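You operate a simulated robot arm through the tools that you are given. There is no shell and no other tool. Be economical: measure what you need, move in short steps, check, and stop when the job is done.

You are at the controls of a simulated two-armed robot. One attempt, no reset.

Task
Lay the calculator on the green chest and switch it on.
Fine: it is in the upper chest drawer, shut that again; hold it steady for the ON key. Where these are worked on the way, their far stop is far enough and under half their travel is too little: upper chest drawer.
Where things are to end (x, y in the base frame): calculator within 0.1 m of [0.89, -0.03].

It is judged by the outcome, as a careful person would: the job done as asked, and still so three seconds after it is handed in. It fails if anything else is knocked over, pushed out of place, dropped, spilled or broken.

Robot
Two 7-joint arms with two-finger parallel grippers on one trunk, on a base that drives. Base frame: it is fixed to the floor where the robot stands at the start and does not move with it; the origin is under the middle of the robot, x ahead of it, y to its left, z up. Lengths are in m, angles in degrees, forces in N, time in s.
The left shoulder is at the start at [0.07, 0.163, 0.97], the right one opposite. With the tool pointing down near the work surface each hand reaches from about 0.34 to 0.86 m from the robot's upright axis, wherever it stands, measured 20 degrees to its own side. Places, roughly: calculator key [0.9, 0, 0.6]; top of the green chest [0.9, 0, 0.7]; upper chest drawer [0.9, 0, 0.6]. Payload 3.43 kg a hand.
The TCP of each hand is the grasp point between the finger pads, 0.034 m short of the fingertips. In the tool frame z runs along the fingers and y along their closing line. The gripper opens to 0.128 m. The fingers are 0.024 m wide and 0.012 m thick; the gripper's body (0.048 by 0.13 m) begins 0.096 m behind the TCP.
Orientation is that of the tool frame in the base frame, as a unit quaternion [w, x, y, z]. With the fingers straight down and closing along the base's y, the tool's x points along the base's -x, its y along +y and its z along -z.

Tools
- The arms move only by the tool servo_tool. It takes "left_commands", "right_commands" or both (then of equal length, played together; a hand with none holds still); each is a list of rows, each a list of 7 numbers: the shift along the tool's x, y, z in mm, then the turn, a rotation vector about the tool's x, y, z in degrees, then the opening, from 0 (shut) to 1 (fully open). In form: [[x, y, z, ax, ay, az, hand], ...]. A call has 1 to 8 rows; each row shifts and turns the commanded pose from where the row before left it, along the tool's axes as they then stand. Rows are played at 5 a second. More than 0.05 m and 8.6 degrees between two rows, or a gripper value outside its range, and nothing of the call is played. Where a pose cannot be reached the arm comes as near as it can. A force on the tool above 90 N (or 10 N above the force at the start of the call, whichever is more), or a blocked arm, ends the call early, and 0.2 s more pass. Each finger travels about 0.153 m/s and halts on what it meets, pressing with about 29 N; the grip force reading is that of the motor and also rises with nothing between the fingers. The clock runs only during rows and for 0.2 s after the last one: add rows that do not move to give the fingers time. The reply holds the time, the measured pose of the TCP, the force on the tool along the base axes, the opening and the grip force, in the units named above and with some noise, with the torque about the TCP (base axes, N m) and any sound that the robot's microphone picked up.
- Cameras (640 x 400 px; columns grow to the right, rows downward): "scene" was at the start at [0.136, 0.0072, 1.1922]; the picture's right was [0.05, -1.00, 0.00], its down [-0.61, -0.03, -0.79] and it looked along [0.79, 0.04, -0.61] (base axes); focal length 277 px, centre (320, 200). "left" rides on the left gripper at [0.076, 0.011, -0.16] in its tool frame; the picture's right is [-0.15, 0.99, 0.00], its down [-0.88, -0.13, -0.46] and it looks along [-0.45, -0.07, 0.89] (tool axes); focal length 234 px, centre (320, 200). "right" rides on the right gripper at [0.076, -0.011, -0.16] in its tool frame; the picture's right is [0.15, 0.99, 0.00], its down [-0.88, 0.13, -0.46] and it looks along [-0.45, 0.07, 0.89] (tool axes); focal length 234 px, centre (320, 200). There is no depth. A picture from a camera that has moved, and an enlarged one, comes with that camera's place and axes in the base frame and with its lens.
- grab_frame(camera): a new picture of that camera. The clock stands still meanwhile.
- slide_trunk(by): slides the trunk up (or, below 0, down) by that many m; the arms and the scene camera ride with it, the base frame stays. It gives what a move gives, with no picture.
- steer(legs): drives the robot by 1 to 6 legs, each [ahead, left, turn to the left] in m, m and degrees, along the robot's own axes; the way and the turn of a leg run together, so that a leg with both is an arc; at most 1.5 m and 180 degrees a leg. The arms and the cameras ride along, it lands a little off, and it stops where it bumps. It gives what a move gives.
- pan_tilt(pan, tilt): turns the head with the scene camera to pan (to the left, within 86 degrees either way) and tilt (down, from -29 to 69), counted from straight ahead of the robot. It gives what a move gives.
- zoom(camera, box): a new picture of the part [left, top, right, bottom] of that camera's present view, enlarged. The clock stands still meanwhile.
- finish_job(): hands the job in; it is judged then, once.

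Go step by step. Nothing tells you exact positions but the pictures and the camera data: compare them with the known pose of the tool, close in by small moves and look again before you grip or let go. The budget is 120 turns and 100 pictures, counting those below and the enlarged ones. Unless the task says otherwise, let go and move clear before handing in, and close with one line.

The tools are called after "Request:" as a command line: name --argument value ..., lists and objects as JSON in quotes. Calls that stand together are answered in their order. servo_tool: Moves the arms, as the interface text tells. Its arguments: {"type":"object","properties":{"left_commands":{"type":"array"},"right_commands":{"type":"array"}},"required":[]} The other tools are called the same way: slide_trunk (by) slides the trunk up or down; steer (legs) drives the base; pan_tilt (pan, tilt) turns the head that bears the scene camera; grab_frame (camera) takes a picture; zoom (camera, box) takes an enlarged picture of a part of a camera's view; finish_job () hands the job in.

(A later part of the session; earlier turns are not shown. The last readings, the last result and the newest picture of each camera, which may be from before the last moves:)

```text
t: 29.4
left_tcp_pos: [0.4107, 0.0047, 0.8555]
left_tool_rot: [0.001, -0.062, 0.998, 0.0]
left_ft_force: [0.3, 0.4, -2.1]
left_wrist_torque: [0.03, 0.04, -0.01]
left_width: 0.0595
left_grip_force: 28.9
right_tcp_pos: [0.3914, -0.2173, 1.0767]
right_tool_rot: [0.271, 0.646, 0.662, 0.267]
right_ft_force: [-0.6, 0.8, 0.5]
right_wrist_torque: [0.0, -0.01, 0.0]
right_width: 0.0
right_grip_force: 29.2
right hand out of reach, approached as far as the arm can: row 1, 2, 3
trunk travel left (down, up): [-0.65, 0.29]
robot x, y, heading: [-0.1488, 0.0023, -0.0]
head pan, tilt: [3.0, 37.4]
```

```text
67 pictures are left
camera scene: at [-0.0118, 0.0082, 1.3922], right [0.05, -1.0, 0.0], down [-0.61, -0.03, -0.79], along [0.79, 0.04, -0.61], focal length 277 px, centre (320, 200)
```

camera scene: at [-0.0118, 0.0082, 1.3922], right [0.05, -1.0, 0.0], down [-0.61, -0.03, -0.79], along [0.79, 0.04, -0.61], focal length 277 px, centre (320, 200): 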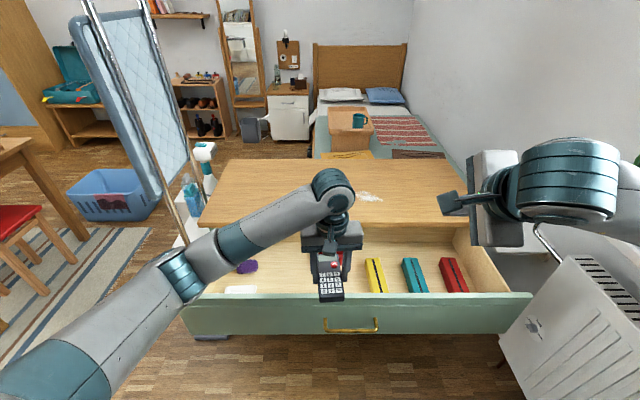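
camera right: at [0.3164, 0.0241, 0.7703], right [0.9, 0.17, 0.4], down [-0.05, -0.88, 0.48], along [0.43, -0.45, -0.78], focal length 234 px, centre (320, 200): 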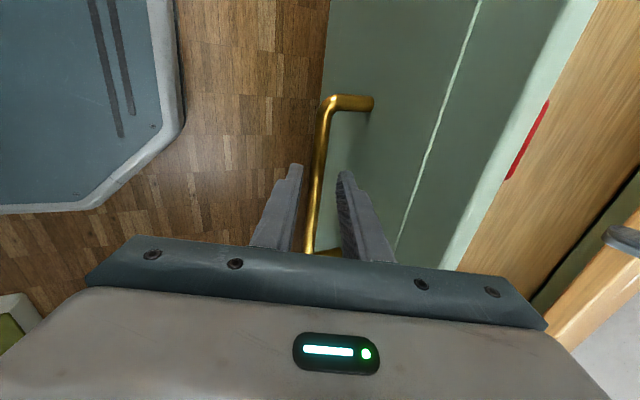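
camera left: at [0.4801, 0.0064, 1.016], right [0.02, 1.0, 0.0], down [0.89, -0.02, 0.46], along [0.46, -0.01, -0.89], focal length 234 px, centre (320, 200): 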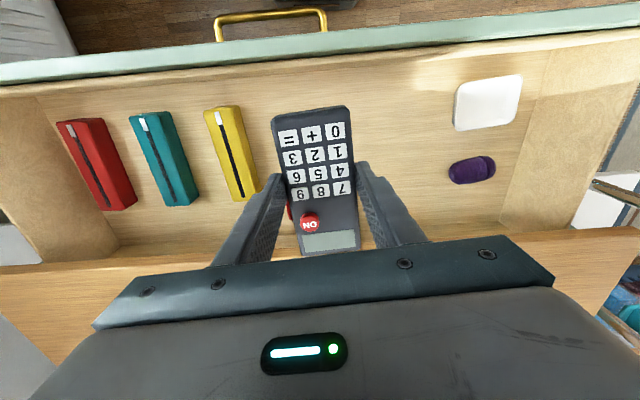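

I'll move the left hand with the calculator up and away over the chest while the right hand comes down in front of the drawer.

Request:
servo_tool --left_commands '[[-18.8, 9.7, -11.9, 0, 0, 0, 0], [-18.8, 9.7, -11.9, 0, 0, 0, 0], [-18.8, 9.7, -11.9, 0, 0, 0, 0], [-18.8, 9.7, -11.9, 0, 0, 0, 0], [-18.8, 9.7, -11.9, 0, 0, 0, 0], [-18.8, 9.7, -11.9, 0, 0, 0, 0], [-18.8, 9.7, -11.9, 0, 0, 0, 0], [-18.8, 9.7, -11.9, 0, 0, 0, 0]]' --right_commands '[[0, -32, 32, 0, 0, 0, 0], [0, -32, 32, 0, 0, 0, 0], [10, -28, 32, 0, 0, 0, 0], [15, -28, 32, 0, 0, 0, 0], [15, -28, 32, 0, 0, 0, 0], [15, -25, 32, 0, 0, 0, 0], [15, -25, 30, 0, 0, 0, 0], [15, -25, 30, 0, 0, 0, 0]]'

Request:
grab_frame --camera "scene"

Request:
grab_frame --camera "right"

```text
t: 31.4
left_tcp_pos: [0.5495, 0.0967, 0.9511]
left_tool_rot: [0.0, -0.061, 0.998, 0.002]
left_ft_force: [-0.3, -0.7, -1.8]
left_wrist_torque: [0.09, 0.02, 0.02]
left_width: 0.0594
left_grip_force: 29.1
right_tcp_pos: [0.423, -0.1145, 0.7514]
right_tool_rot: [0.256, 0.654, 0.651, 0.287]
right_ft_force: [0.0, -0.5, -0.2]
right_wrist_torque: [0.06, 0.02, 0.07]
right_width: 0.0001
right_grip_force: 29.5
right hand out of reach, approached as far as the arm can: row 1
trunk travel left (down, up): [-0.65, 0.29]
robot x, y, heading: [-0.1504, 0.0039, 0.2]
head pan, tilt: [3.0, 37.4]
stopped in row 8 (right hand): the arm was blocked; the commanded pose is now the measured one
```

```text
66 pictures are left
camera scene: at [-0.0119, 0.0027, 1.3922], right [0.05, -1.0, 0.0], down [-0.61, -0.03, -0.79], along [0.79, 0.04, -0.61], focal length 277 px, centre (320, 200)
```

scene: 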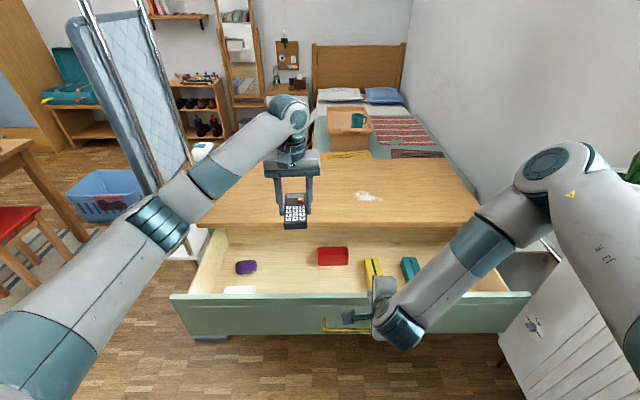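

```text
65 pictures are left
camera right: at [0.3006, -0.0466, 0.8589], right [0.69, 0.13, 0.71], down [-0.22, -0.9, 0.38], along [0.68, -0.42, -0.6], focal length 234 px, centre (320, 200)
```

right: 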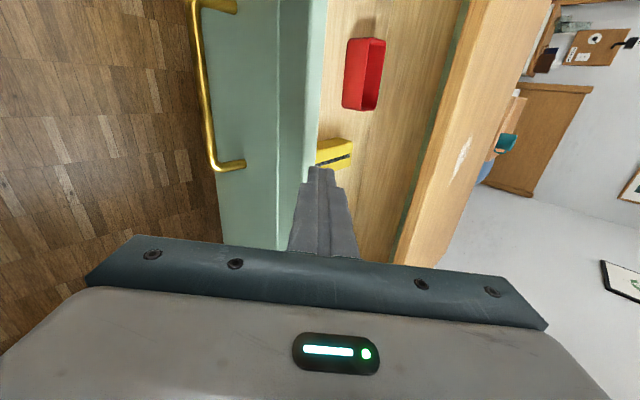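

The right hand ended just above the drawer's front edge and was blocked there, so I'll lift it a little and bring it back toward the robot.

Request:
servo_tool --right_commands '[[0, 5, -25, 0, 0, 0, 0], [0, -25, -25, 0, 0, 0, 0], [0, -25, -25, 0, 0, 0, 0]]'

Request:
grab_frame --camera "scene"

```text
t: 32.2
left_tcp_pos: [0.5499, 0.1014, 0.9511]
left_tool_rot: [0.0, -0.062, 0.998, 0.0]
left_ft_force: [0.0, -0.7, -2.2]
left_wrist_torque: [0.03, 0.02, -0.01]
left_width: 0.0595
left_grip_force: 28.7
right_tcp_pos: [0.3385, -0.1125, 0.7733]
right_tool_rot: [0.258, 0.655, 0.651, 0.284]
right_ft_force: [0.1, 0.4, 0.1]
right_wrist_torque: [0.03, 0.01, 0.0]
right_width: 0.0001
right_grip_force: 28.9
trunk travel left (down, up): [-0.65, 0.29]
robot x, y, heading: [-0.149, 0.0016, 0.2]
head pan, tilt: [3.0, 37.4]
```

```text
64 pictures are left
camera scene: at [-0.0124, 0.0087, 1.3922], right [0.05, -1.0, 0.0], down [-0.61, -0.03, -0.79], along [0.79, 0.04, -0.61], focal length 277 px, centre (320, 200)
```

scene: 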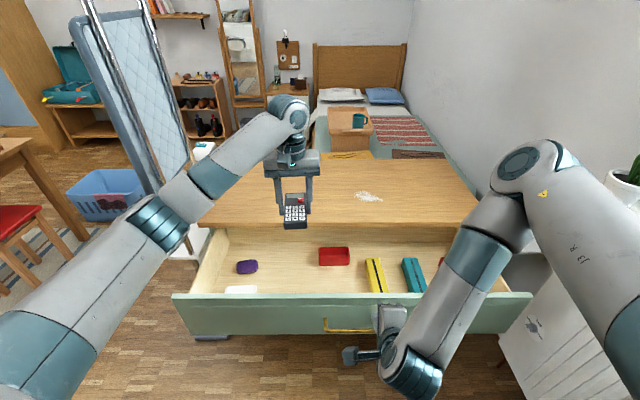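

Now straight down in front of the panel, just above the handle bar.

Request:
servo_tool --right_commands '[[10, -24.5, 24.5, 0, 0, 0, 0], [15, -24.5, 24.5, 0, 0, 0, 0], [15, -24.5, 24.5, 0, 0, 0, 0]]'

Request:
grab_frame --camera "right"

Request:
grab_frame --camera "scene"

```text
t: 33.0
left_tcp_pos: [0.5497, 0.1023, 0.9504]
left_tool_rot: [0.0, -0.062, 0.998, 0.001]
left_ft_force: [1.0, -0.3, -1.7]
left_wrist_torque: [-0.02, 0.01, -0.03]
left_width: 0.0593
left_grip_force: 28.9
right_tcp_pos: [0.3396, -0.0539, 0.6774]
right_tool_rot: [0.258, 0.655, 0.651, 0.283]
right_ft_force: [0.2, -0.3, 0.1]
right_wrist_torque: [-0.02, -0.02, 0.01]
right_width: 0.0
right_grip_force: 29.3
right hand out of reach, approached as far as the arm can: row 1, 2, 3
trunk travel left (down, up): [-0.65, 0.29]
robot x, y, heading: [-0.1466, 0.0006, 0.1]
head pan, tilt: [3.0, 37.4]
```

```text
63 pictures are left
camera right: at [0.2188, 0.0158, 0.7846], right [0.7, 0.13, 0.7], down [-0.22, -0.9, 0.39], along [0.68, -0.43, -0.6], focal length 234 px, centre (320, 200)
```

right: 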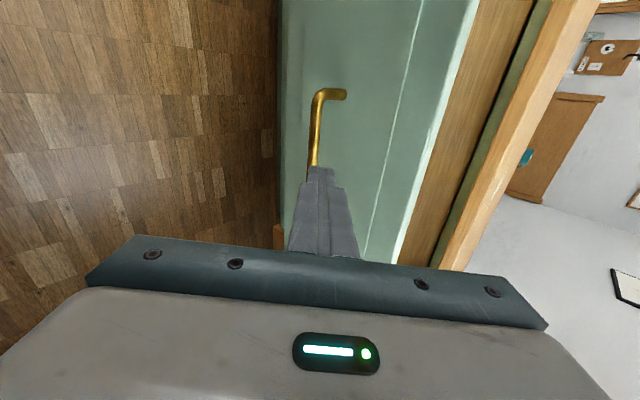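

```text
62 pictures are left
camera scene: at [-0.0117, 0.0097, 1.3922], right [0.05, -1.0, 0.0], down [-0.61, -0.03, -0.79], along [0.79, 0.04, -0.61], focal length 277 px, centre (320, 200)
```

scene: 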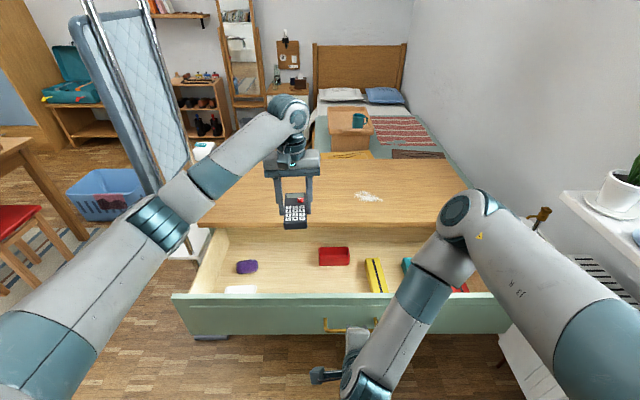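

The fingertips are in front of the panel just above the bar. I'll push the drawer in slowly.

Request:
servo_tool --right_commands '[[0, 14.1, 14.1, 0, 0, 0, 0], [0, 14.1, 14.1, 0, 0, 0, 0], [0, 14.1, 14.1, 0, 0, 0, 0], [0, 14.1, 14.1, 0, 0, 0, 0], [0, 14.1, 14.1, 0, 0, 0, 0], [0, 14.1, 14.1, 0, 0, 0, 0], [0, 14.1, 14.1, 0, 0, 0, 0], [0, 14.1, 14.1, 0, 0, 0, 0]]'

Request:
grab_frame --camera "scene"

Request:
grab_frame --camera "right"

```text
t: 34.8
left_tcp_pos: [0.5507, 0.1011, 0.9516]
left_tool_rot: [0.0, -0.062, 0.998, 0.0]
left_ft_force: [-0.5, 0.4, -0.9]
left_wrist_torque: [0.0, 0.01, 0.02]
left_width: 0.0594
left_grip_force: 29.0
right_tcp_pos: [0.4999, -0.0544, 0.6801]
right_tool_rot: [0.258, 0.654, 0.651, 0.286]
right_ft_force: [-0.1, -0.1, 1.1]
right_wrist_torque: [-0.03, -0.04, -0.01]
right_width: 0.0001
right_grip_force: 29.2
trunk travel left (down, up): [-0.65, 0.29]
robot x, y, heading: [-0.1472, 0.0029, -0.2]
head pan, tilt: [3.0, 37.4]
```

```text
61 pictures are left
camera scene: at [-0.0118, 0.0084, 1.3921], right [0.05, -1.0, 0.0], down [-0.61, -0.03, -0.79], along [0.79, 0.04, -0.61], focal length 277 px, centre (320, 200)
```

scene: 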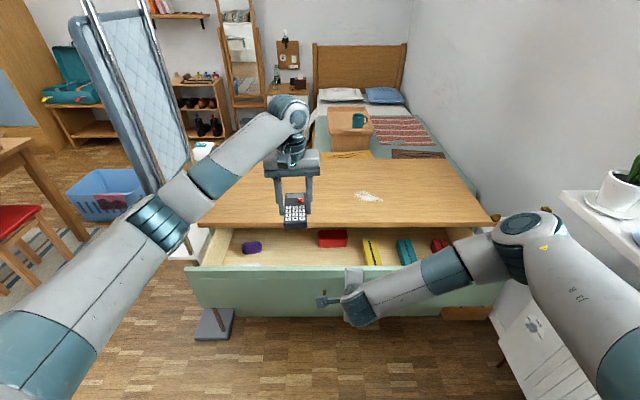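

```text
60 pictures are left
camera right: at [0.3778, 0.0145, 0.7863], right [0.69, 0.13, 0.71], down [-0.22, -0.9, 0.38], along [0.68, -0.42, -0.6], focal length 234 px, centre (320, 200)
```

right: 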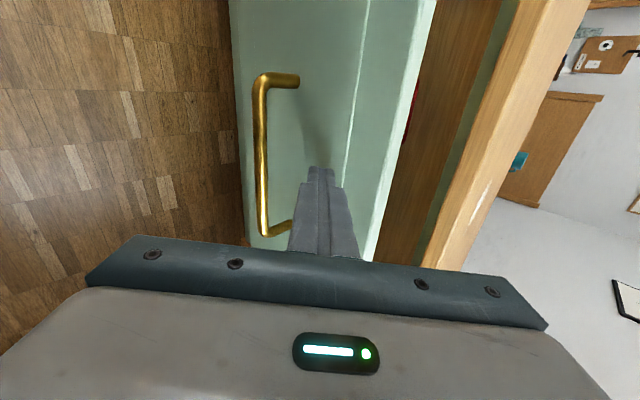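

The drawer is about half way in and the right elbow rides high and clear. I'll drive forward 0.14 m with the hand against the panel.

Request:
steer --legs '[[0.07, 0, 0], [0.07, 0, 0]]'

Request:
grab_frame --camera "scene"

```text
t: 36.5
left_tcp_pos: [0.6904, 0.1016, 0.9499]
left_tool_rot: [0.0, -0.062, 0.998, 0.0]
left_ft_force: [-0.4, 0.3, -1.5]
left_wrist_torque: [-0.01, 0.05, -0.01]
left_width: 0.0594
left_grip_force: 29.2
right_tcp_pos: [0.6391, -0.0535, 0.6783]
right_tool_rot: [0.257, 0.654, 0.652, 0.285]
right_ft_force: [0.6, 0.5, 0.4]
right_wrist_torque: [-0.05, 0.02, -0.01]
right_width: 0.0001
right_grip_force: 28.8
trunk travel left (down, up): [-0.65, 0.29]
robot x, y, heading: [-0.0121, -0.0007, -0.2]
head pan, tilt: [3.0, 37.4]
```

```text
59 pictures are left
camera scene: at [0.1292, 0.0088, 1.392], right [0.05, -1.0, 0.0], down [-0.61, -0.03, -0.79], along [0.79, 0.04, -0.61], focal length 277 px, centre (320, 200)
```

scene: 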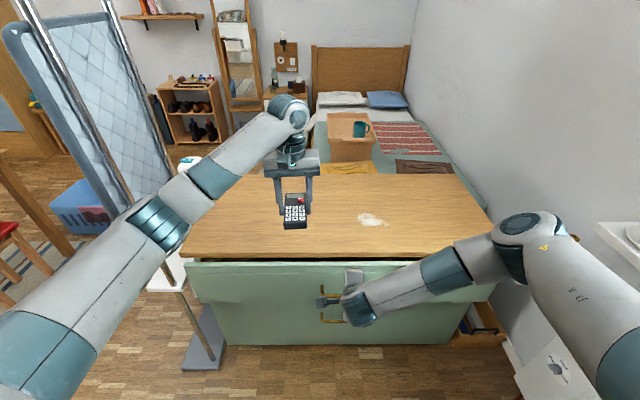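

The drawer is nearly shut. I'll push the last few centimetres with the arm.

Request:
servo_tool --right_commands '[[0, 10, 10, 0, 0, 0, 0], [0, 10, 10, 0, 0, 0, 0], [0, 10, 10, 0, 0, 0, 0], [0, 4, 4, 0, 0, 0, 0]]'

Request:
zoom --camera "scene" --box '[180, 170, 500, 370]'

Request:
grab_frame --camera "right"

```text
t: 37.5
left_tcp_pos: [0.6891, 0.1014, 0.9503]
left_tool_rot: [0.0, -0.063, 0.998, -0.001]
left_ft_force: [0.1, 0.6, -1.3]
left_wrist_torque: [-0.02, -0.01, 0.01]
left_width: 0.0594
left_grip_force: 28.7
right_tcp_pos: [0.6857, -0.0517, 0.68]
right_tool_rot: [0.257, 0.653, 0.652, 0.286]
right_ft_force: [-2.5, -0.3, 1.4]
right_wrist_torque: [0.02, 0.0, 0.07]
right_width: 0.0
right_grip_force: 28.7
trunk travel left (down, up): [-0.65, 0.29]
robot x, y, heading: [-0.0086, 0.0047, -0.2]
head pan, tilt: [3.0, 37.4]
```

```text
2.00 times, centred on (340, 270) of scene
camera zoom: at [0.127, 0.0089, 1.3922], right [0.05, -1.0, 0.0], down [-0.61, -0.03, -0.79], along [0.79, 0.04, -0.61], focal length 553 px, centre (280, 60)
```

zoom: 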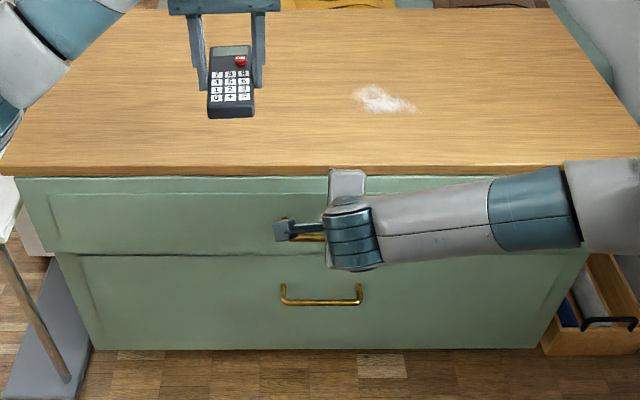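

```text
57 pictures are left
camera right: at [0.5642, 0.0159, 0.787], right [0.7, 0.13, 0.71], down [-0.22, -0.9, 0.38], along [0.68, -0.42, -0.6], focal length 234 px, centre (320, 200)
```

right: 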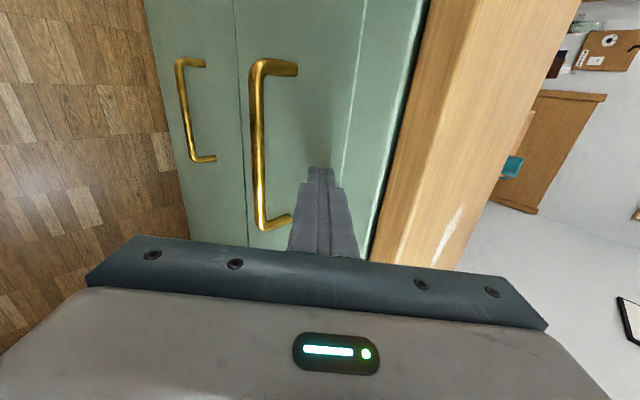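

There's perhaps 2 cm left. I'll push on in small steps until it stops.

Request:
servo_tool --right_commands '[[0, 5, 5, 0, 0, 0, 0], [0, 5, 5, 0, 0, 0, 0], [0, 4, 4, 0, 0, 0, 0], [0, 3, 3, 0, 0, 0, 0]]'

Request:
grab_frame --camera "right"

```text
t: 38.5
left_tcp_pos: [0.6882, 0.0998, 0.9528]
left_tool_rot: [0.001, -0.062, 0.998, 0.0]
left_ft_force: [-0.3, 0.1, -2.3]
left_wrist_torque: [-0.02, -0.01, -0.03]
left_width: 0.0597
left_grip_force: 29.0
right_tcp_pos: [0.709, -0.0536, 0.6795]
right_tool_rot: [0.257, 0.653, 0.653, 0.285]
right_ft_force: [-18.0, -5.6, 7.6]
right_wrist_torque: [-0.01, 0.09, 0.06]
right_width: 0.0001
right_grip_force: 28.7
trunk travel left (down, up): [-0.65, 0.29]
robot x, y, heading: [-0.0074, 0.0032, 0.1]
head pan, tilt: [3.0, 37.4]
```

```text
56 pictures are left
camera right: at [0.5862, 0.0156, 0.7871], right [0.7, 0.13, 0.71], down [-0.22, -0.9, 0.38], along [0.68, -0.42, -0.6], focal length 234 px, centre (320, 200)
```

right: 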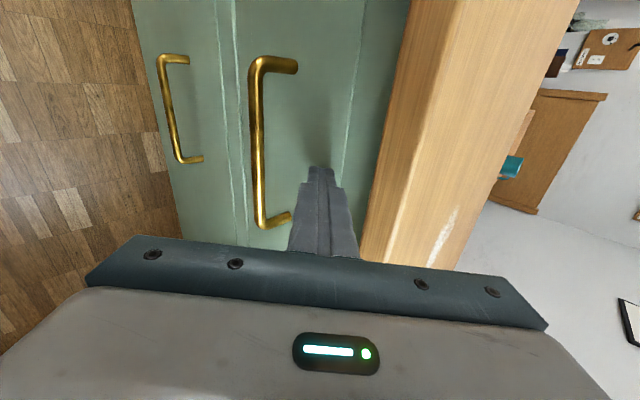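

The drawer has met its stop, with about 18 N of resistance and flush panels. I'll withdraw the right hand back and to the right, then check it.

Request:
servo_tool --right_commands '[[0, -10, -20, 0, 0, 0, 0], [-15, -10, -35, 0, 0, 0, 0], [-25, 0, -40, 0, 0, 0, 0], [-25, 0, -40, 0, 0, 0, 0], [-25, 0, -40, 0, 0, 0, 0], [-25, 0, -40, 0, 0, 0, 0]]'

Request:
grab_frame --camera "scene"

Request:
grab_frame --camera "left"

```text
t: 39.9
left_tcp_pos: [0.6876, 0.0952, 0.9536]
left_tool_rot: [0.002, -0.062, 0.998, 0.002]
left_ft_force: [-0.4, -0.8, -0.9]
left_wrist_torque: [0.14, -0.05, 0.0]
left_width: 0.0592
left_grip_force: 29.2
right_tcp_pos: [0.5545, -0.193, 0.8095]
right_tool_rot: [0.245, 0.656, 0.653, 0.289]
right_ft_force: [-0.6, -0.3, 1.1]
right_wrist_torque: [0.01, 0.12, 0.07]
right_width: 0.0001
right_grip_force: 29.0
right hand out of reach, approached as far as the arm can: row 6
trunk travel left (down, up): [-0.65, 0.29]
robot x, y, heading: [-0.0093, 0.0015, 0.2]
head pan, tilt: [3.0, 37.4]
```

```text
55 pictures are left
camera scene: at [0.1248, 0.0006, 1.3924], right [0.05, -1.0, -0.01], down [-0.6, -0.03, -0.8], along [0.79, 0.05, -0.61], focal length 277 px, centre (320, 200)
```

scene: 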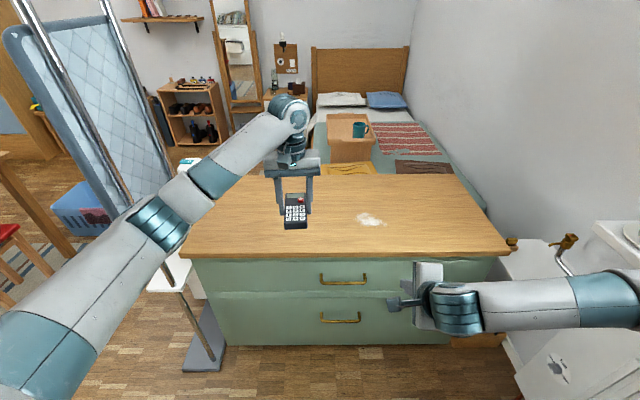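

```text
54 pictures are left
camera left: at [0.6095, 0.0959, 1.1126], right [0.02, 1.0, 0.01], down [0.89, -0.02, 0.46], along [0.46, -0.01, -0.89], focal length 234 px, centre (320, 200)
```

left: 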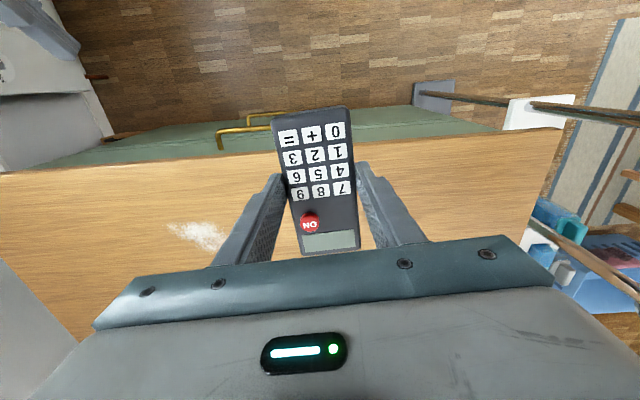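

The drawer is shut. The robot has tilted very slightly, so the right elbow may be touching something on the right. I'll bring that hand up and inward again.

Request:
servo_tool --right_commands '[[15, 10, 0, 0, 0, 0, 0], [15, 25, -20, 0, 0, 0, 0], [10, 28, -28, 0, 0, 0, 0], [0, 28, -28, 0, 0, 0, 0], [0, 28, -28, 0, 0, 0, 0], [0, 28, -28, 0, 0, 0, 0]]'

Request:
grab_frame --camera "scene"

```text
t: 41.3
left_tcp_pos: [0.69, 0.1026, 0.9519]
left_tool_rot: [0.0, -0.063, 0.998, 0.0]
left_ft_force: [0.3, -0.2, -1.6]
left_wrist_torque: [0.02, 0.04, 0.02]
left_width: 0.0593
left_grip_force: 29.0
right_tcp_pos: [0.5641, -0.1541, 1.0118]
right_tool_rot: [0.257, 0.653, 0.652, 0.286]
right_ft_force: [0.4, 0.9, 0.8]
right_wrist_torque: [0.0, -0.02, 0.01]
right_width: 0.0002
right_grip_force: 29.3
trunk travel left (down, up): [-0.65, 0.29]
robot x, y, heading: [-0.0139, 0.0023, -0.0]
head pan, tilt: [3.0, 37.4]
```

```text
53 pictures are left
camera scene: at [0.1271, 0.0094, 1.3921], right [0.05, -1.0, 0.0], down [-0.61, -0.03, -0.79], along [0.79, 0.04, -0.61], focal length 277 px, centre (320, 200)
```

scene: 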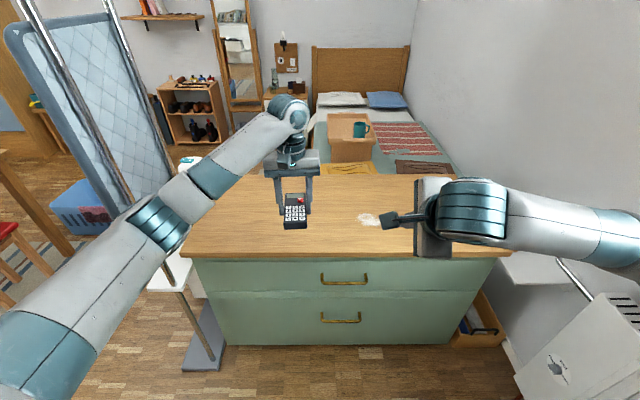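

All steady again. I'll drive forward 0.13 m so the placing spot is in easy reach.

Request:
steer --legs '[[0.13, 0, 0]]'

Request:
grab_frame --camera "scene"

Request:
grab_frame --camera "right"

```text
t: 42.5
left_tcp_pos: [0.8198, 0.1011, 0.9514]
left_tool_rot: [0.0, -0.062, 0.998, 0.0]
left_ft_force: [-0.5, 0.6, -2.1]
left_wrist_torque: [-0.01, 0.04, 0.02]
left_width: 0.0595
left_grip_force: 28.9
right_tcp_pos: [0.6958, -0.1546, 1.0114]
right_tool_rot: [0.257, 0.653, 0.652, 0.287]
right_ft_force: [0.4, -0.7, 0.1]
right_wrist_torque: [0.0, 0.01, 0.02]
right_width: 0.0
right_grip_force: 29.0
trunk travel left (down, up): [-0.65, 0.29]
robot x, y, heading: [0.1215, 0.0034, -0.0]
head pan, tilt: [3.0, 37.4]
```

```text
52 pictures are left
camera scene: at [0.2581, 0.0087, 1.3922], right [0.05, -1.0, 0.0], down [-0.61, -0.03, -0.79], along [0.79, 0.04, -0.61], focal length 277 px, centre (320, 200)
```

scene: 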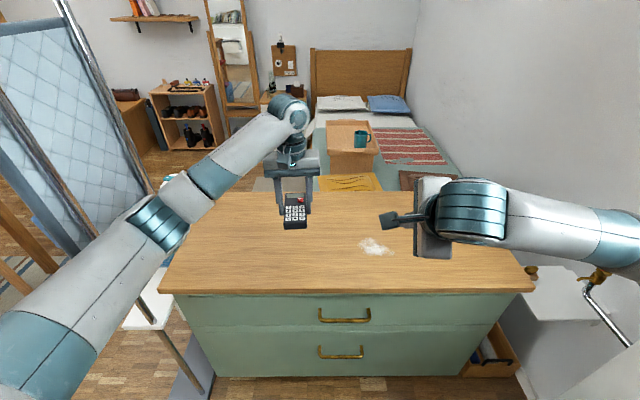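

```text
51 pictures are left
camera right: at [0.5732, -0.0859, 1.1185], right [0.7, 0.13, 0.71], down [-0.22, -0.9, 0.38], along [0.68, -0.42, -0.6], focal length 234 px, centre (320, 200)
```

right: 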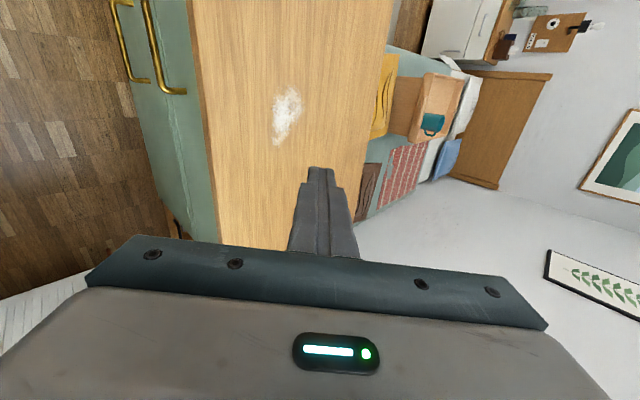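

The right hand is clear of the spot. I'll bring the calculator to just above the chest top at about [0.865, 0.0].

Request:
servo_tool --left_commands '[[-6.3, -26.2, 20, 0, 0, 0, 0], [-6.3, -26.2, 35, 0, 0, 0, 0], [-6.3, -26.2, 40, 0, 0, 0, 0], [-6.3, -26.2, 40, 0, 0, 0, 0]]'

Request:
grab_frame --camera "scene"

Request:
grab_frame --camera "right"

```text
t: 43.5
left_tcp_pos: [0.861, -0.0016, 0.8105]
left_tool_rot: [0.0, -0.062, 0.998, 0.001]
left_ft_force: [0.2, 0.3, -0.7]
left_wrist_torque: [0.02, 0.01, 0.0]
left_width: 0.0593
left_grip_force: 29.1
right_tcp_pos: [0.6957, -0.1567, 1.0108]
right_tool_rot: [0.257, 0.654, 0.652, 0.286]
right_ft_force: [0.6, -0.1, 0.6]
right_wrist_torque: [0.03, 0.02, 0.02]
right_width: 0.0001
right_grip_force: 29.0
trunk travel left (down, up): [-0.65, 0.29]
robot x, y, heading: [0.1206, 0.0016, 0.1]
head pan, tilt: [3.0, 37.4]
```

```text
50 pictures are left
camera scene: at [0.2589, 0.0069, 1.3921], right [0.05, -1.0, 0.0], down [-0.61, -0.03, -0.79], along [0.79, 0.04, -0.61], focal length 277 px, centre (320, 200)
```

scene: 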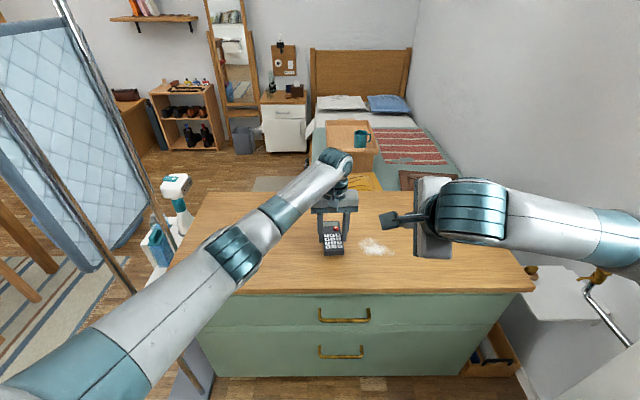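

```text
49 pictures are left
camera right: at [0.5739, -0.0872, 1.1181], right [0.7, 0.13, 0.71], down [-0.22, -0.9, 0.38], along [0.68, -0.42, -0.6], focal length 234 px, centre (320, 200)
```

right: 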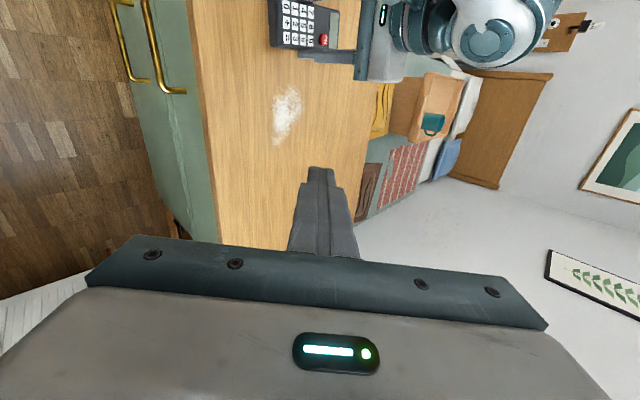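

The calculator's underside is at about 0.770 and the top at 0.72–0.745. I'll go down in small steps and watch the force.

Request:
servo_tool --left_commands '[[0, 0, 10, 0, 0, 0, 0], [0, 0, 8, 0, 0, 0, 0], [0, 0, 4, 0, 0, 0, 0]]'

Request:
zoom --camera "scene" --box '[280, 190, 420, 278]'

```text
t: 44.4
left_tcp_pos: [0.8596, 0.0003, 0.7931]
left_tool_rot: [0.0, -0.062, 0.998, 0.0]
left_ft_force: [-0.1, 0.3, -1.4]
left_wrist_torque: [0.01, 0.03, 0.0]
left_width: 0.0595
left_grip_force: 29.2
right_tcp_pos: [0.6958, -0.1558, 1.012]
right_tool_rot: [0.257, 0.653, 0.652, 0.285]
right_ft_force: [0.6, 0.4, 0.7]
right_wrist_torque: [-0.01, 0.02, 0.0]
right_width: 0.0001
right_grip_force: 29.5
trunk travel left (down, up): [-0.65, 0.29]
robot x, y, heading: [0.1238, 0.0022, -0.0]
head pan, tilt: [3.0, 37.4]
```

```text
4.55 times, centred on (350, 234) of scene
camera zoom: at [0.2582, 0.0086, 1.3922], right [0.05, -1.0, 0.0], down [-0.61, -0.03, -0.79], along [0.79, 0.04, -0.61], focal length 1257 px, centre (184, 46)
```

zoom: 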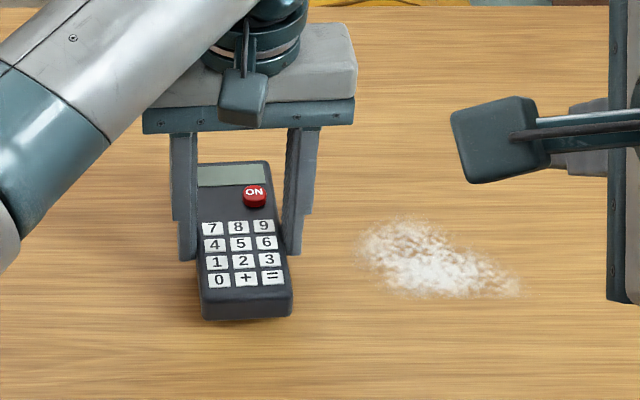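

No contact yet, so I'll go on down.

Request:
servo_tool --left_commands '[[0, 0, 4, 0, 0, 0, 0], [0, 0, 4, 0, 0, 0, 0]]'

Request:
servo_tool --left_commands '[[0, 0, 3, 0, 0, 0, 0]]'

Request:
servo_tool --left_commands '[[0, 0, 3, 0, 0, 0, 0]]'

Request:
servo_tool --left_commands '[[0, 0, 3, 0, 0, 0, 0]]'

```text
t: 45.0
left_tcp_pos: [0.8585, -0.0004, 0.7851]
left_tool_rot: [0.0, -0.062, 0.998, 0.0]
left_ft_force: [0.1, 0.7, -1.6]
left_wrist_torque: [0.02, 0.03, 0.0]
left_width: 0.0596
left_grip_force: 29.3
right_tcp_pos: [0.6955, -0.1562, 1.0118]
right_tool_rot: [0.257, 0.653, 0.652, 0.287]
right_ft_force: [0.6, -0.4, -0.4]
right_wrist_torque: [-0.05, 0.04, 0.03]
right_width: 0.0
right_grip_force: 29.0
trunk travel left (down, up): [-0.65, 0.29]
robot x, y, heading: [0.1224, 0.0036, -0.0]
head pan, tilt: [3.0, 37.4]
```

```text
t: 45.4
left_tcp_pos: [0.8581, -0.0, 0.7828]
left_tool_rot: [0.0, -0.063, 0.998, 0.0]
left_ft_force: [0.6, -0.1, -0.8]
left_wrist_torque: [-0.01, 0.03, 0.0]
left_width: 0.0591
left_grip_force: 28.7
right_tcp_pos: [0.6952, -0.1559, 1.0103]
right_tool_rot: [0.258, 0.653, 0.652, 0.286]
right_ft_force: [0.7, -1.1, -0.1]
right_wrist_torque: [-0.04, -0.01, -0.01]
right_width: 0.0001
right_grip_force: 29.1
trunk travel left (down, up): [-0.65, 0.29]
robot x, y, heading: [0.121, 0.0037, 0.1]
head pan, tilt: [3.0, 37.4]
```

```text
t: 45.8
left_tcp_pos: [0.8577, 0.0006, 0.782]
left_tool_rot: [0.002, -0.062, 0.998, 0.0]
left_ft_force: [0.5, 0.4, 9.9]
left_wrist_torque: [0.21, 0.6, -0.04]
left_width: 0.0593
left_grip_force: 28.8
right_tcp_pos: [0.6958, -0.1544, 1.0114]
right_tool_rot: [0.258, 0.654, 0.651, 0.287]
right_ft_force: [0.6, 0.3, -0.4]
right_wrist_torque: [0.03, -0.01, 0.0]
right_width: 0.0
right_grip_force: 29.2
trunk travel left (down, up): [-0.65, 0.29]
robot x, y, heading: [0.1234, -0.0008, 0.0]
head pan, tilt: [3.0, 37.4]
```

```text
t: 46.1
left_tcp_pos: [0.8588, 0.0005, 0.7805]
left_tool_rot: [0.004, -0.063, 0.998, 0.0]
left_ft_force: [-0.2, 3.9, 23.0]
left_wrist_torque: [0.18, 0.06, 0.1]
left_width: 0.0591
left_grip_force: 29.3
right_tcp_pos: [0.6942, -0.154, 1.0132]
right_tool_rot: [0.258, 0.653, 0.652, 0.286]
right_ft_force: [-0.6, 0.0, 0.1]
right_wrist_torque: [-0.04, 0.01, 0.01]
right_width: 0.0001
right_grip_force: 29.1
trunk travel left (down, up): [-0.65, 0.29]
robot x, y, heading: [0.1193, 0.0004, 0.1]
head pan, tilt: [3.0, 37.4]
```

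The calculator touched down, so the top is at z ≈ 0.741. I'll ease the pressure, open, step back toward its lower end to free the ON key, and grip again.

Request:
servo_tool --left_commands '[[0, 0, -4, 0, 0, 0, 0], [0, 0, 0, 0, 0, 0, 0.55], [0, 0, 0, 0, 0, 0, 0.6]]'

Request:
grab_frame --camera "left"

```text
t: 47.0
left_tcp_pos: [0.8595, 0.0001, 0.7798]
left_tool_rot: [0.0, -0.062, 0.998, 0.0]
left_ft_force: [0.0, -0.1, -0.5]
left_wrist_torque: [0.01, 0.0, 0.01]
left_width: 0.0768
left_grip_force: 0.0
right_tcp_pos: [0.6957, -0.1564, 1.012]
right_tool_rot: [0.258, 0.653, 0.652, 0.287]
right_ft_force: [0.1, -0.2, 0.2]
right_wrist_torque: [0.0, -0.01, 0.0]
right_width: 0.0
right_grip_force: 28.7
trunk travel left (down, up): [-0.65, 0.29]
robot x, y, heading: [0.1208, -0.0016, 0.0]
head pan, tilt: [3.0, 37.4]
```

```text
47 pictures are left
camera left: at [0.781, 0.0011, 0.94], right [0.02, 1.0, 0.0], down [0.89, -0.02, 0.46], along [0.46, -0.01, -0.89], focal length 234 px, centre (320, 200)
```

left: 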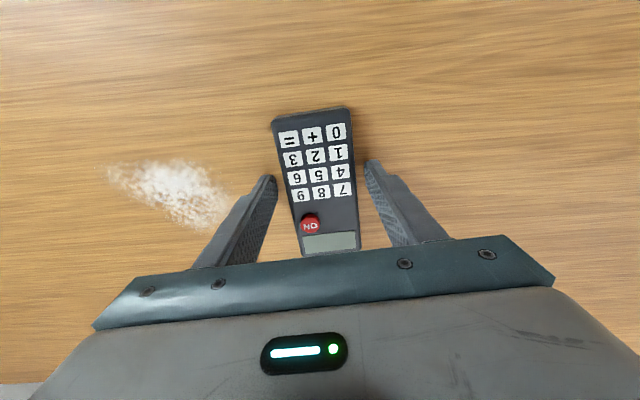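

The calculator rests freely. Now I'll step back 37 mm along it and grip the lower end.

Request:
servo_tool --left_commands '[[18, 0, -1, 0, 0, 0, 0.6], [19, -1, 0, 0, 0, 0, 0.6], [0, 0, 0, 0, 0, 0, 0.6]]'

Request:
grab_frame --camera "left"

```text
t: 47.8
left_tcp_pos: [0.822, -0.0047, 0.7814]
left_tool_rot: [0.0, -0.061, 0.998, 0.001]
left_ft_force: [-0.8, -0.7, 0.1]
left_wrist_torque: [0.01, -0.01, 0.01]
left_width: 0.0768
left_grip_force: 0.0
right_tcp_pos: [0.6968, -0.1556, 1.0115]
right_tool_rot: [0.257, 0.654, 0.652, 0.285]
right_ft_force: [0.7, 0.0, 0.3]
right_wrist_torque: [-0.02, 0.03, 0.01]
right_width: 0.0002
right_grip_force: 29.1
trunk travel left (down, up): [-0.65, 0.29]
robot x, y, heading: [0.123, 0.0008, -0.1]
head pan, tilt: [3.0, 37.4]
```

```text
46 pictures are left
camera left: at [0.7437, -0.0041, 0.9412], right [0.02, 1.0, 0.0], down [0.89, -0.02, 0.46], along [0.46, -0.01, -0.89], focal length 234 px, centre (320, 200)
```

left: 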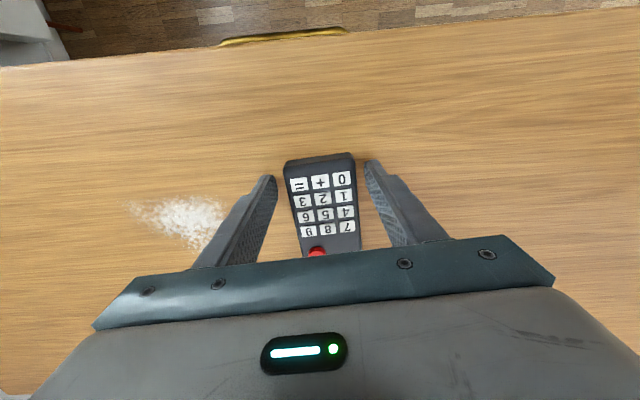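

It's well placed at the lower end. I'll close to hold it.

Request:
servo_tool --left_commands '[[0, 0, 0, 0, 0, 0, 0.3], [0, 0, 0, 0, 0, 0, 0], [0, 0, 0, 0, 0, 0, 0]]'

Request:
zoom --camera "scene" --box '[280, 190, 420, 278]'

Request:
grab_frame --camera "right"

```text
t: 48.5
left_tcp_pos: [0.8224, -0.0049, 0.7812]
left_tool_rot: [0.0, -0.062, 0.998, 0.0]
left_ft_force: [0.7, 0.5, -0.1]
left_wrist_torque: [0.09, -0.01, 0.0]
left_width: 0.0593
left_grip_force: 29.5
right_tcp_pos: [0.6965, -0.1557, 1.0117]
right_tool_rot: [0.257, 0.653, 0.652, 0.286]
right_ft_force: [0.6, -0.4, 0.1]
right_wrist_torque: [0.01, 0.01, -0.02]
right_width: 0.0
right_grip_force: 29.1
trunk travel left (down, up): [-0.65, 0.29]
robot x, y, heading: [0.1224, -0.0016, -0.1]
head pan, tilt: [3.0, 37.4]
```

```text
4.55 times, centred on (350, 234) of scene
camera zoom: at [0.2581, 0.0086, 1.3922], right [0.05, -1.0, 0.0], down [-0.61, -0.03, -0.79], along [0.79, 0.04, -0.61], focal length 1257 px, centre (184, 46)
```

zoom: 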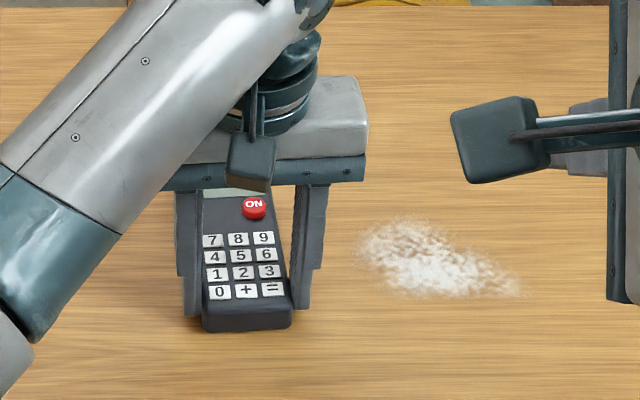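

```text
44 pictures are left
camera right: at [0.5733, -0.0859, 1.1184], right [0.7, 0.13, 0.71], down [-0.22, -0.9, 0.38], along [0.68, -0.42, -0.6], focal length 234 px, centre (320, 200)
```

right: 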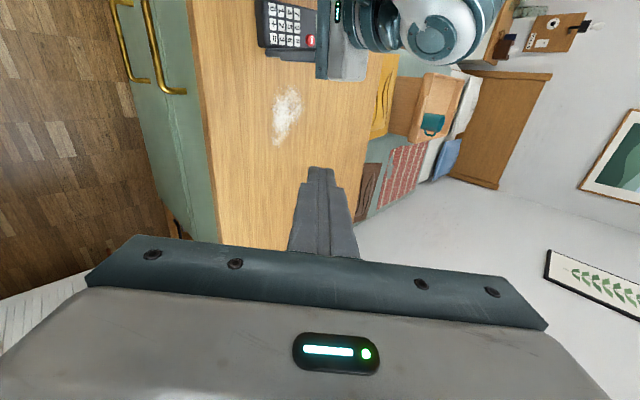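

The ON key is at about [0.884, -0.009, 0.771] and the left hand holds the lower end. I'll turn the right hand about the vertical so that it comes in from the right side, clear of the left gripper.

Request:
servo_tool --right_commands '[[0, 0, 0, 0, 6, -6, 0], [0, 0, 0, 0, 6, -6, 0], [0, 0, 0, 0, 6, -6, 0], [0, 0, 0, 0, 6, -6, 0], [0, 0, 0, 0, 6, -6, 0], [0, 0, 0, 0, 6, -6, 0]]'

Request:
grab_frame --camera "scene"

```text
t: 50.0
left_tcp_pos: [0.8219, -0.0045, 0.7813]
left_tool_rot: [0.001, -0.063, 0.998, 0.0]
left_ft_force: [0.4, -0.1, 0.0]
left_wrist_torque: [-0.04, 0.03, -0.01]
left_width: 0.0596
left_grip_force: 29.0
right_tcp_pos: [0.6958, -0.1556, 1.0113]
right_tool_rot: [0.121, 0.304, 0.865, 0.379]
right_ft_force: [-0.2, 0.6, -0.8]
right_wrist_torque: [0.04, -0.02, -0.02]
right_width: 0.0
right_grip_force: 29.1
trunk travel left (down, up): [-0.65, 0.29]
robot x, y, heading: [0.1216, 0.0049, 0.0]
head pan, tilt: [3.0, 37.4]
```

```text
43 pictures are left
camera scene: at [0.2583, 0.0082, 1.3922], right [0.05, -1.0, 0.0], down [-0.61, -0.03, -0.79], along [0.79, 0.04, -0.61], focal length 277 px, centre (320, 200)
```

scene: 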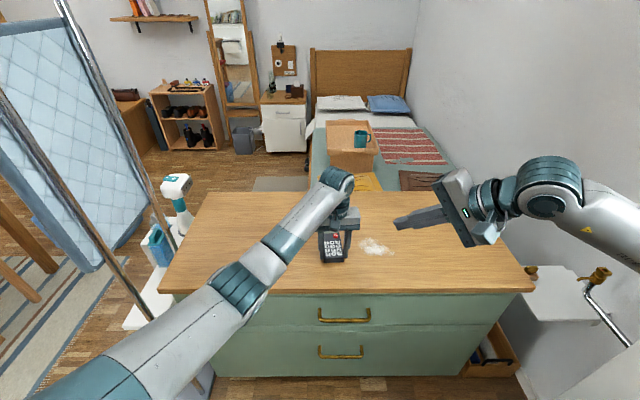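

The turn is going well. I'll finish it so the fingers point to the left and down.

Request:
servo_tool --right_commands '[[0, 0, 0, 0, 6, -6, 0], [0, 0, 0, 0, 6, -6, 0], [0, 0, 0, 0, 6, -6, 0], [0, 0, 0, 0, 6, -6, 0]]'

```text
t: 51.0
left_tcp_pos: [0.8226, -0.0051, 0.7818]
left_tool_rot: [-0.001, -0.062, 0.998, 0.0]
left_ft_force: [0.0, -0.3, 0.7]
left_wrist_torque: [-0.01, 0.08, 0.0]
left_width: 0.0594
left_grip_force: 28.6
right_tcp_pos: [0.6957, -0.156, 1.0117]
right_tool_rot: [0.015, 0.034, 0.916, 0.4]
right_ft_force: [-0.9, 0.2, 0.0]
right_wrist_torque: [0.0, 0.03, 0.02]
right_width: 0.0002
right_grip_force: 29.3
trunk travel left (down, up): [-0.65, 0.29]
robot x, y, heading: [0.1187, -0.0016, -0.1]
head pan, tilt: [3.0, 37.4]
```

The right hand now points to the left and down. I'll bring it beside the ON key, still well above it.

Request:
servo_tool --right_commands '[[-37.2, -9.7, 22.6, 0, 0, 0, 0], [-37.2, -9.7, 22.6, 0, 0, 0, 0], [-37.2, -9.7, 22.6, 0, 0, 0, 0], [-37.2, -9.7, 22.6, 0, 0, 0, 0], [-37.2, -9.7, 22.6, 0, 0, 0, 0]]'

Request:
grab_frame --camera "right"

Request:
grab_frame --camera "scene"

```text
t: 52.1
left_tcp_pos: [0.8216, -0.0052, 0.782]
left_tool_rot: [0.0, -0.062, 0.998, 0.0]
left_ft_force: [0.1, -0.2, -0.5]
left_wrist_torque: [0.02, 0.07, 0.02]
left_width: 0.0597
left_grip_force: 29.3
right_tcp_pos: [0.8859, -0.12, 0.9005]
right_tool_rot: [0.014, 0.034, 0.916, 0.399]
right_ft_force: [0.9, 0.4, -0.1]
right_wrist_torque: [0.0, 0.02, 0.0]
right_width: 0.0
right_grip_force: 29.2
trunk travel left (down, up): [-0.65, 0.29]
robot x, y, heading: [0.1237, 0.0035, 0.1]
head pan, tilt: [3.0, 37.4]
```

```text
42 pictures are left
camera right: at [0.8001, -0.2395, 1.0002], right [-0.1, 0.68, 0.72], down [0.86, -0.31, 0.41], along [0.5, 0.66, -0.56], focal length 234 px, centre (320, 200)
```

right: 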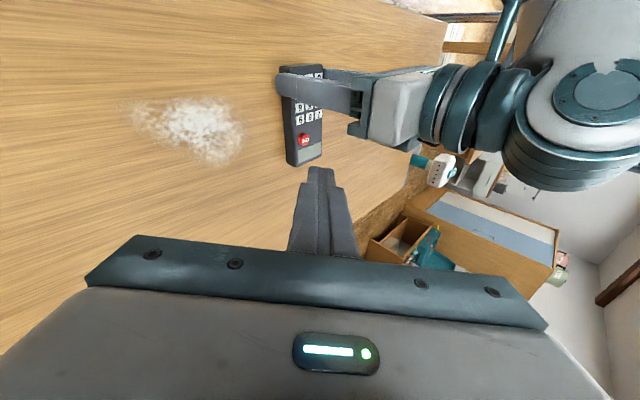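

```text
41 pictures are left
camera scene: at [0.2589, 0.0096, 1.3921], right [0.05, -1.0, 0.0], down [-0.61, -0.03, -0.79], along [0.79, 0.04, -0.61], focal length 277 px, centre (320, 200)
```

scene: 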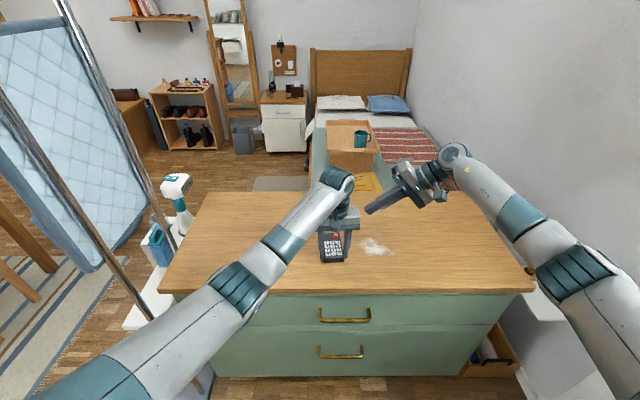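

The two views agree on the key at about [0.890, -0.010, 0.763]. I'll advance along the fingers to just above it and check the clearance to the left gripper.

Request:
servo_tool --right_commands '[[0, 0, 30, 0, 0, 0, 0], [0, 0, 30, 0, 0, 0, 0], [0, 1, 30, 0, 0, 0, 0], [0, 1, 15, 0, 0, 0, 0]]'

Request:
grab_frame --camera "right"

Request:
zoom --camera "scene" --box '[290, 165, 450, 265]'

Request:
grab_frame --camera "left"

```text
t: 53.1
left_tcp_pos: [0.82, -0.0049, 0.7817]
left_tool_rot: [-0.001, -0.062, 0.998, 0.0]
left_ft_force: [0.4, -0.6, -0.6]
left_wrist_torque: [-0.02, 0.05, 0.03]
left_width: 0.0592
left_grip_force: 28.7
right_tcp_pos: [0.8907, -0.0409, 0.8276]
right_tool_rot: [0.016, 0.036, 0.916, 0.399]
right_ft_force: [-0.4, 0.4, 0.0]
right_wrist_torque: [0.0, 0.01, 0.01]
right_width: 0.0
right_grip_force: 29.4
trunk travel left (down, up): [-0.65, 0.29]
robot x, y, heading: [0.1188, 0.0009, 0.2]
head pan, tilt: [3.0, 37.4]
```

```text
40 pictures are left
camera right: at [0.8059, -0.1608, 0.9283], right [-0.09, 0.68, 0.73], down [0.86, -0.31, 0.41], along [0.5, 0.66, -0.56], focal length 234 px, centre (320, 200)
```

right: 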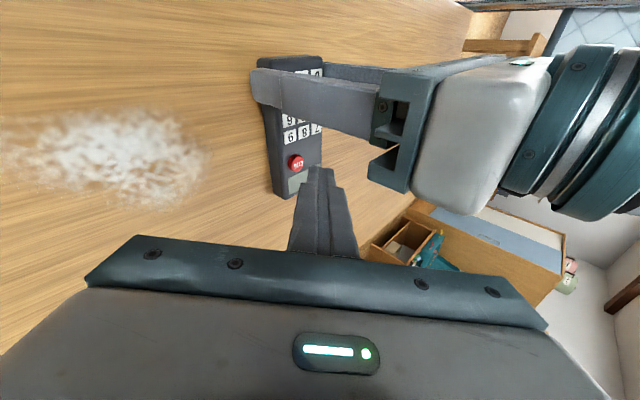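

```text
4.00 times, centred on (370, 215) of scene
camera zoom: at [0.2583, 0.0088, 1.3922], right [0.05, -1.0, 0.0], down [-0.61, -0.03, -0.79], along [0.79, 0.04, -0.61], focal length 1106 px, centre (120, 140)
```

zoom: 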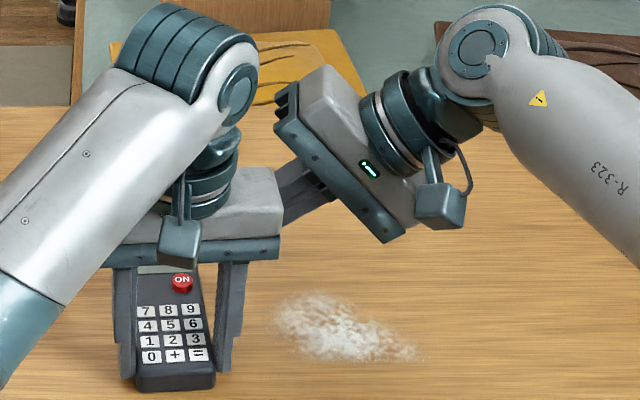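

```text
38 pictures are left
camera left: at [0.7439, -0.0042, 0.9413], right [0.02, 1.0, 0.0], down [0.89, -0.02, 0.46], along [0.46, -0.01, -0.89], focal length 234 px, centre (320, 200)
```

left: 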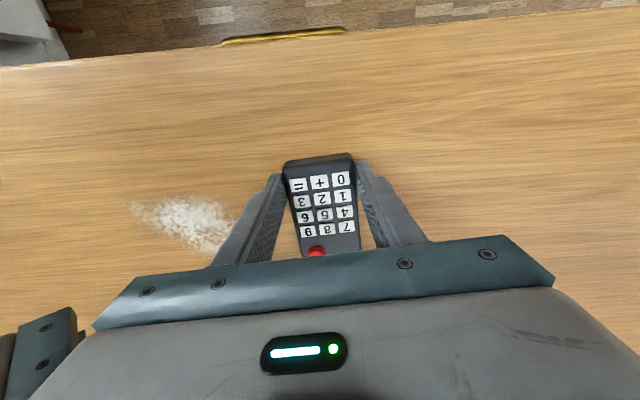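

The fingertip is about 3 cm above and slightly short of the key, and the grippers are clear of each other. I'll move over the key.

Request:
servo_tool --right_commands '[[0.5, -2.6, 12, 0, 0, 0, 0], [0.5, -2.6, 12, 0, 0, 0, 0]]'

Request:
zoom --camera "right" --box '[240, 100, 400, 200]'

Request:
zoom --camera "scene" --box '[300, 200, 380, 250]'

```text
t: 53.8
left_tcp_pos: [0.8226, -0.0048, 0.7809]
left_tool_rot: [0.0, -0.062, 0.998, 0.0]
left_ft_force: [0.4, 0.8, -0.4]
left_wrist_torque: [-0.04, 0.05, 0.02]
left_width: 0.0594
left_grip_force: 29.3
right_tcp_pos: [0.8917, -0.0277, 0.8088]
right_tool_rot: [0.015, 0.035, 0.916, 0.4]
right_ft_force: [0.5, -0.2, 0.0]
right_wrist_torque: [0.01, 0.01, -0.01]
right_width: 0.0
right_grip_force: 29.2
trunk travel left (down, up): [-0.65, 0.29]
robot x, y, heading: [0.1199, 0.0009, -0.1]
head pan, tilt: [3.0, 37.4]
```

```text
4.00 times, centred on (320, 150) of right
camera zoom: at [0.8063, -0.1468, 0.9096], right [-0.09, 0.68, 0.73], down [0.86, -0.31, 0.41], along [0.5, 0.66, -0.56], focal length 937 px, centre (320, 400)
```

zoom: 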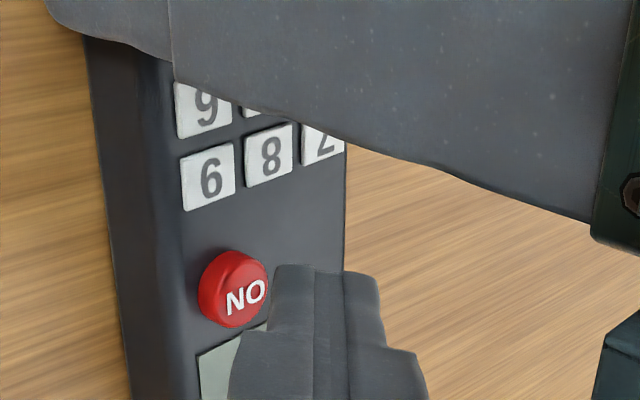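

```text
8.00 times, centred on (340, 225) of scene
camera zoom: at [0.2583, 0.0088, 1.3922], right [0.05, -1.0, 0.0], down [-0.61, -0.03, -0.79], along [0.79, 0.04, -0.61], focal length 2212 px, centre (160, 0)
```

zoom: 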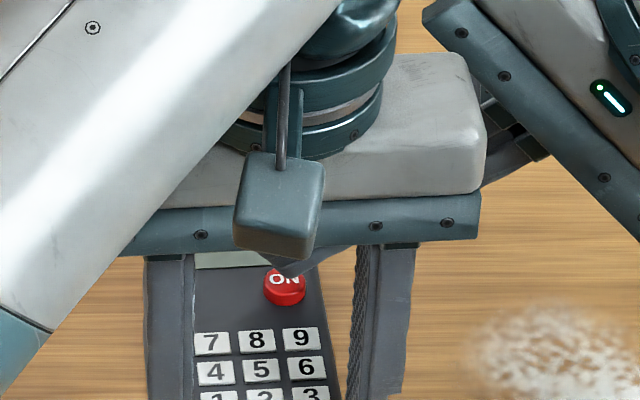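

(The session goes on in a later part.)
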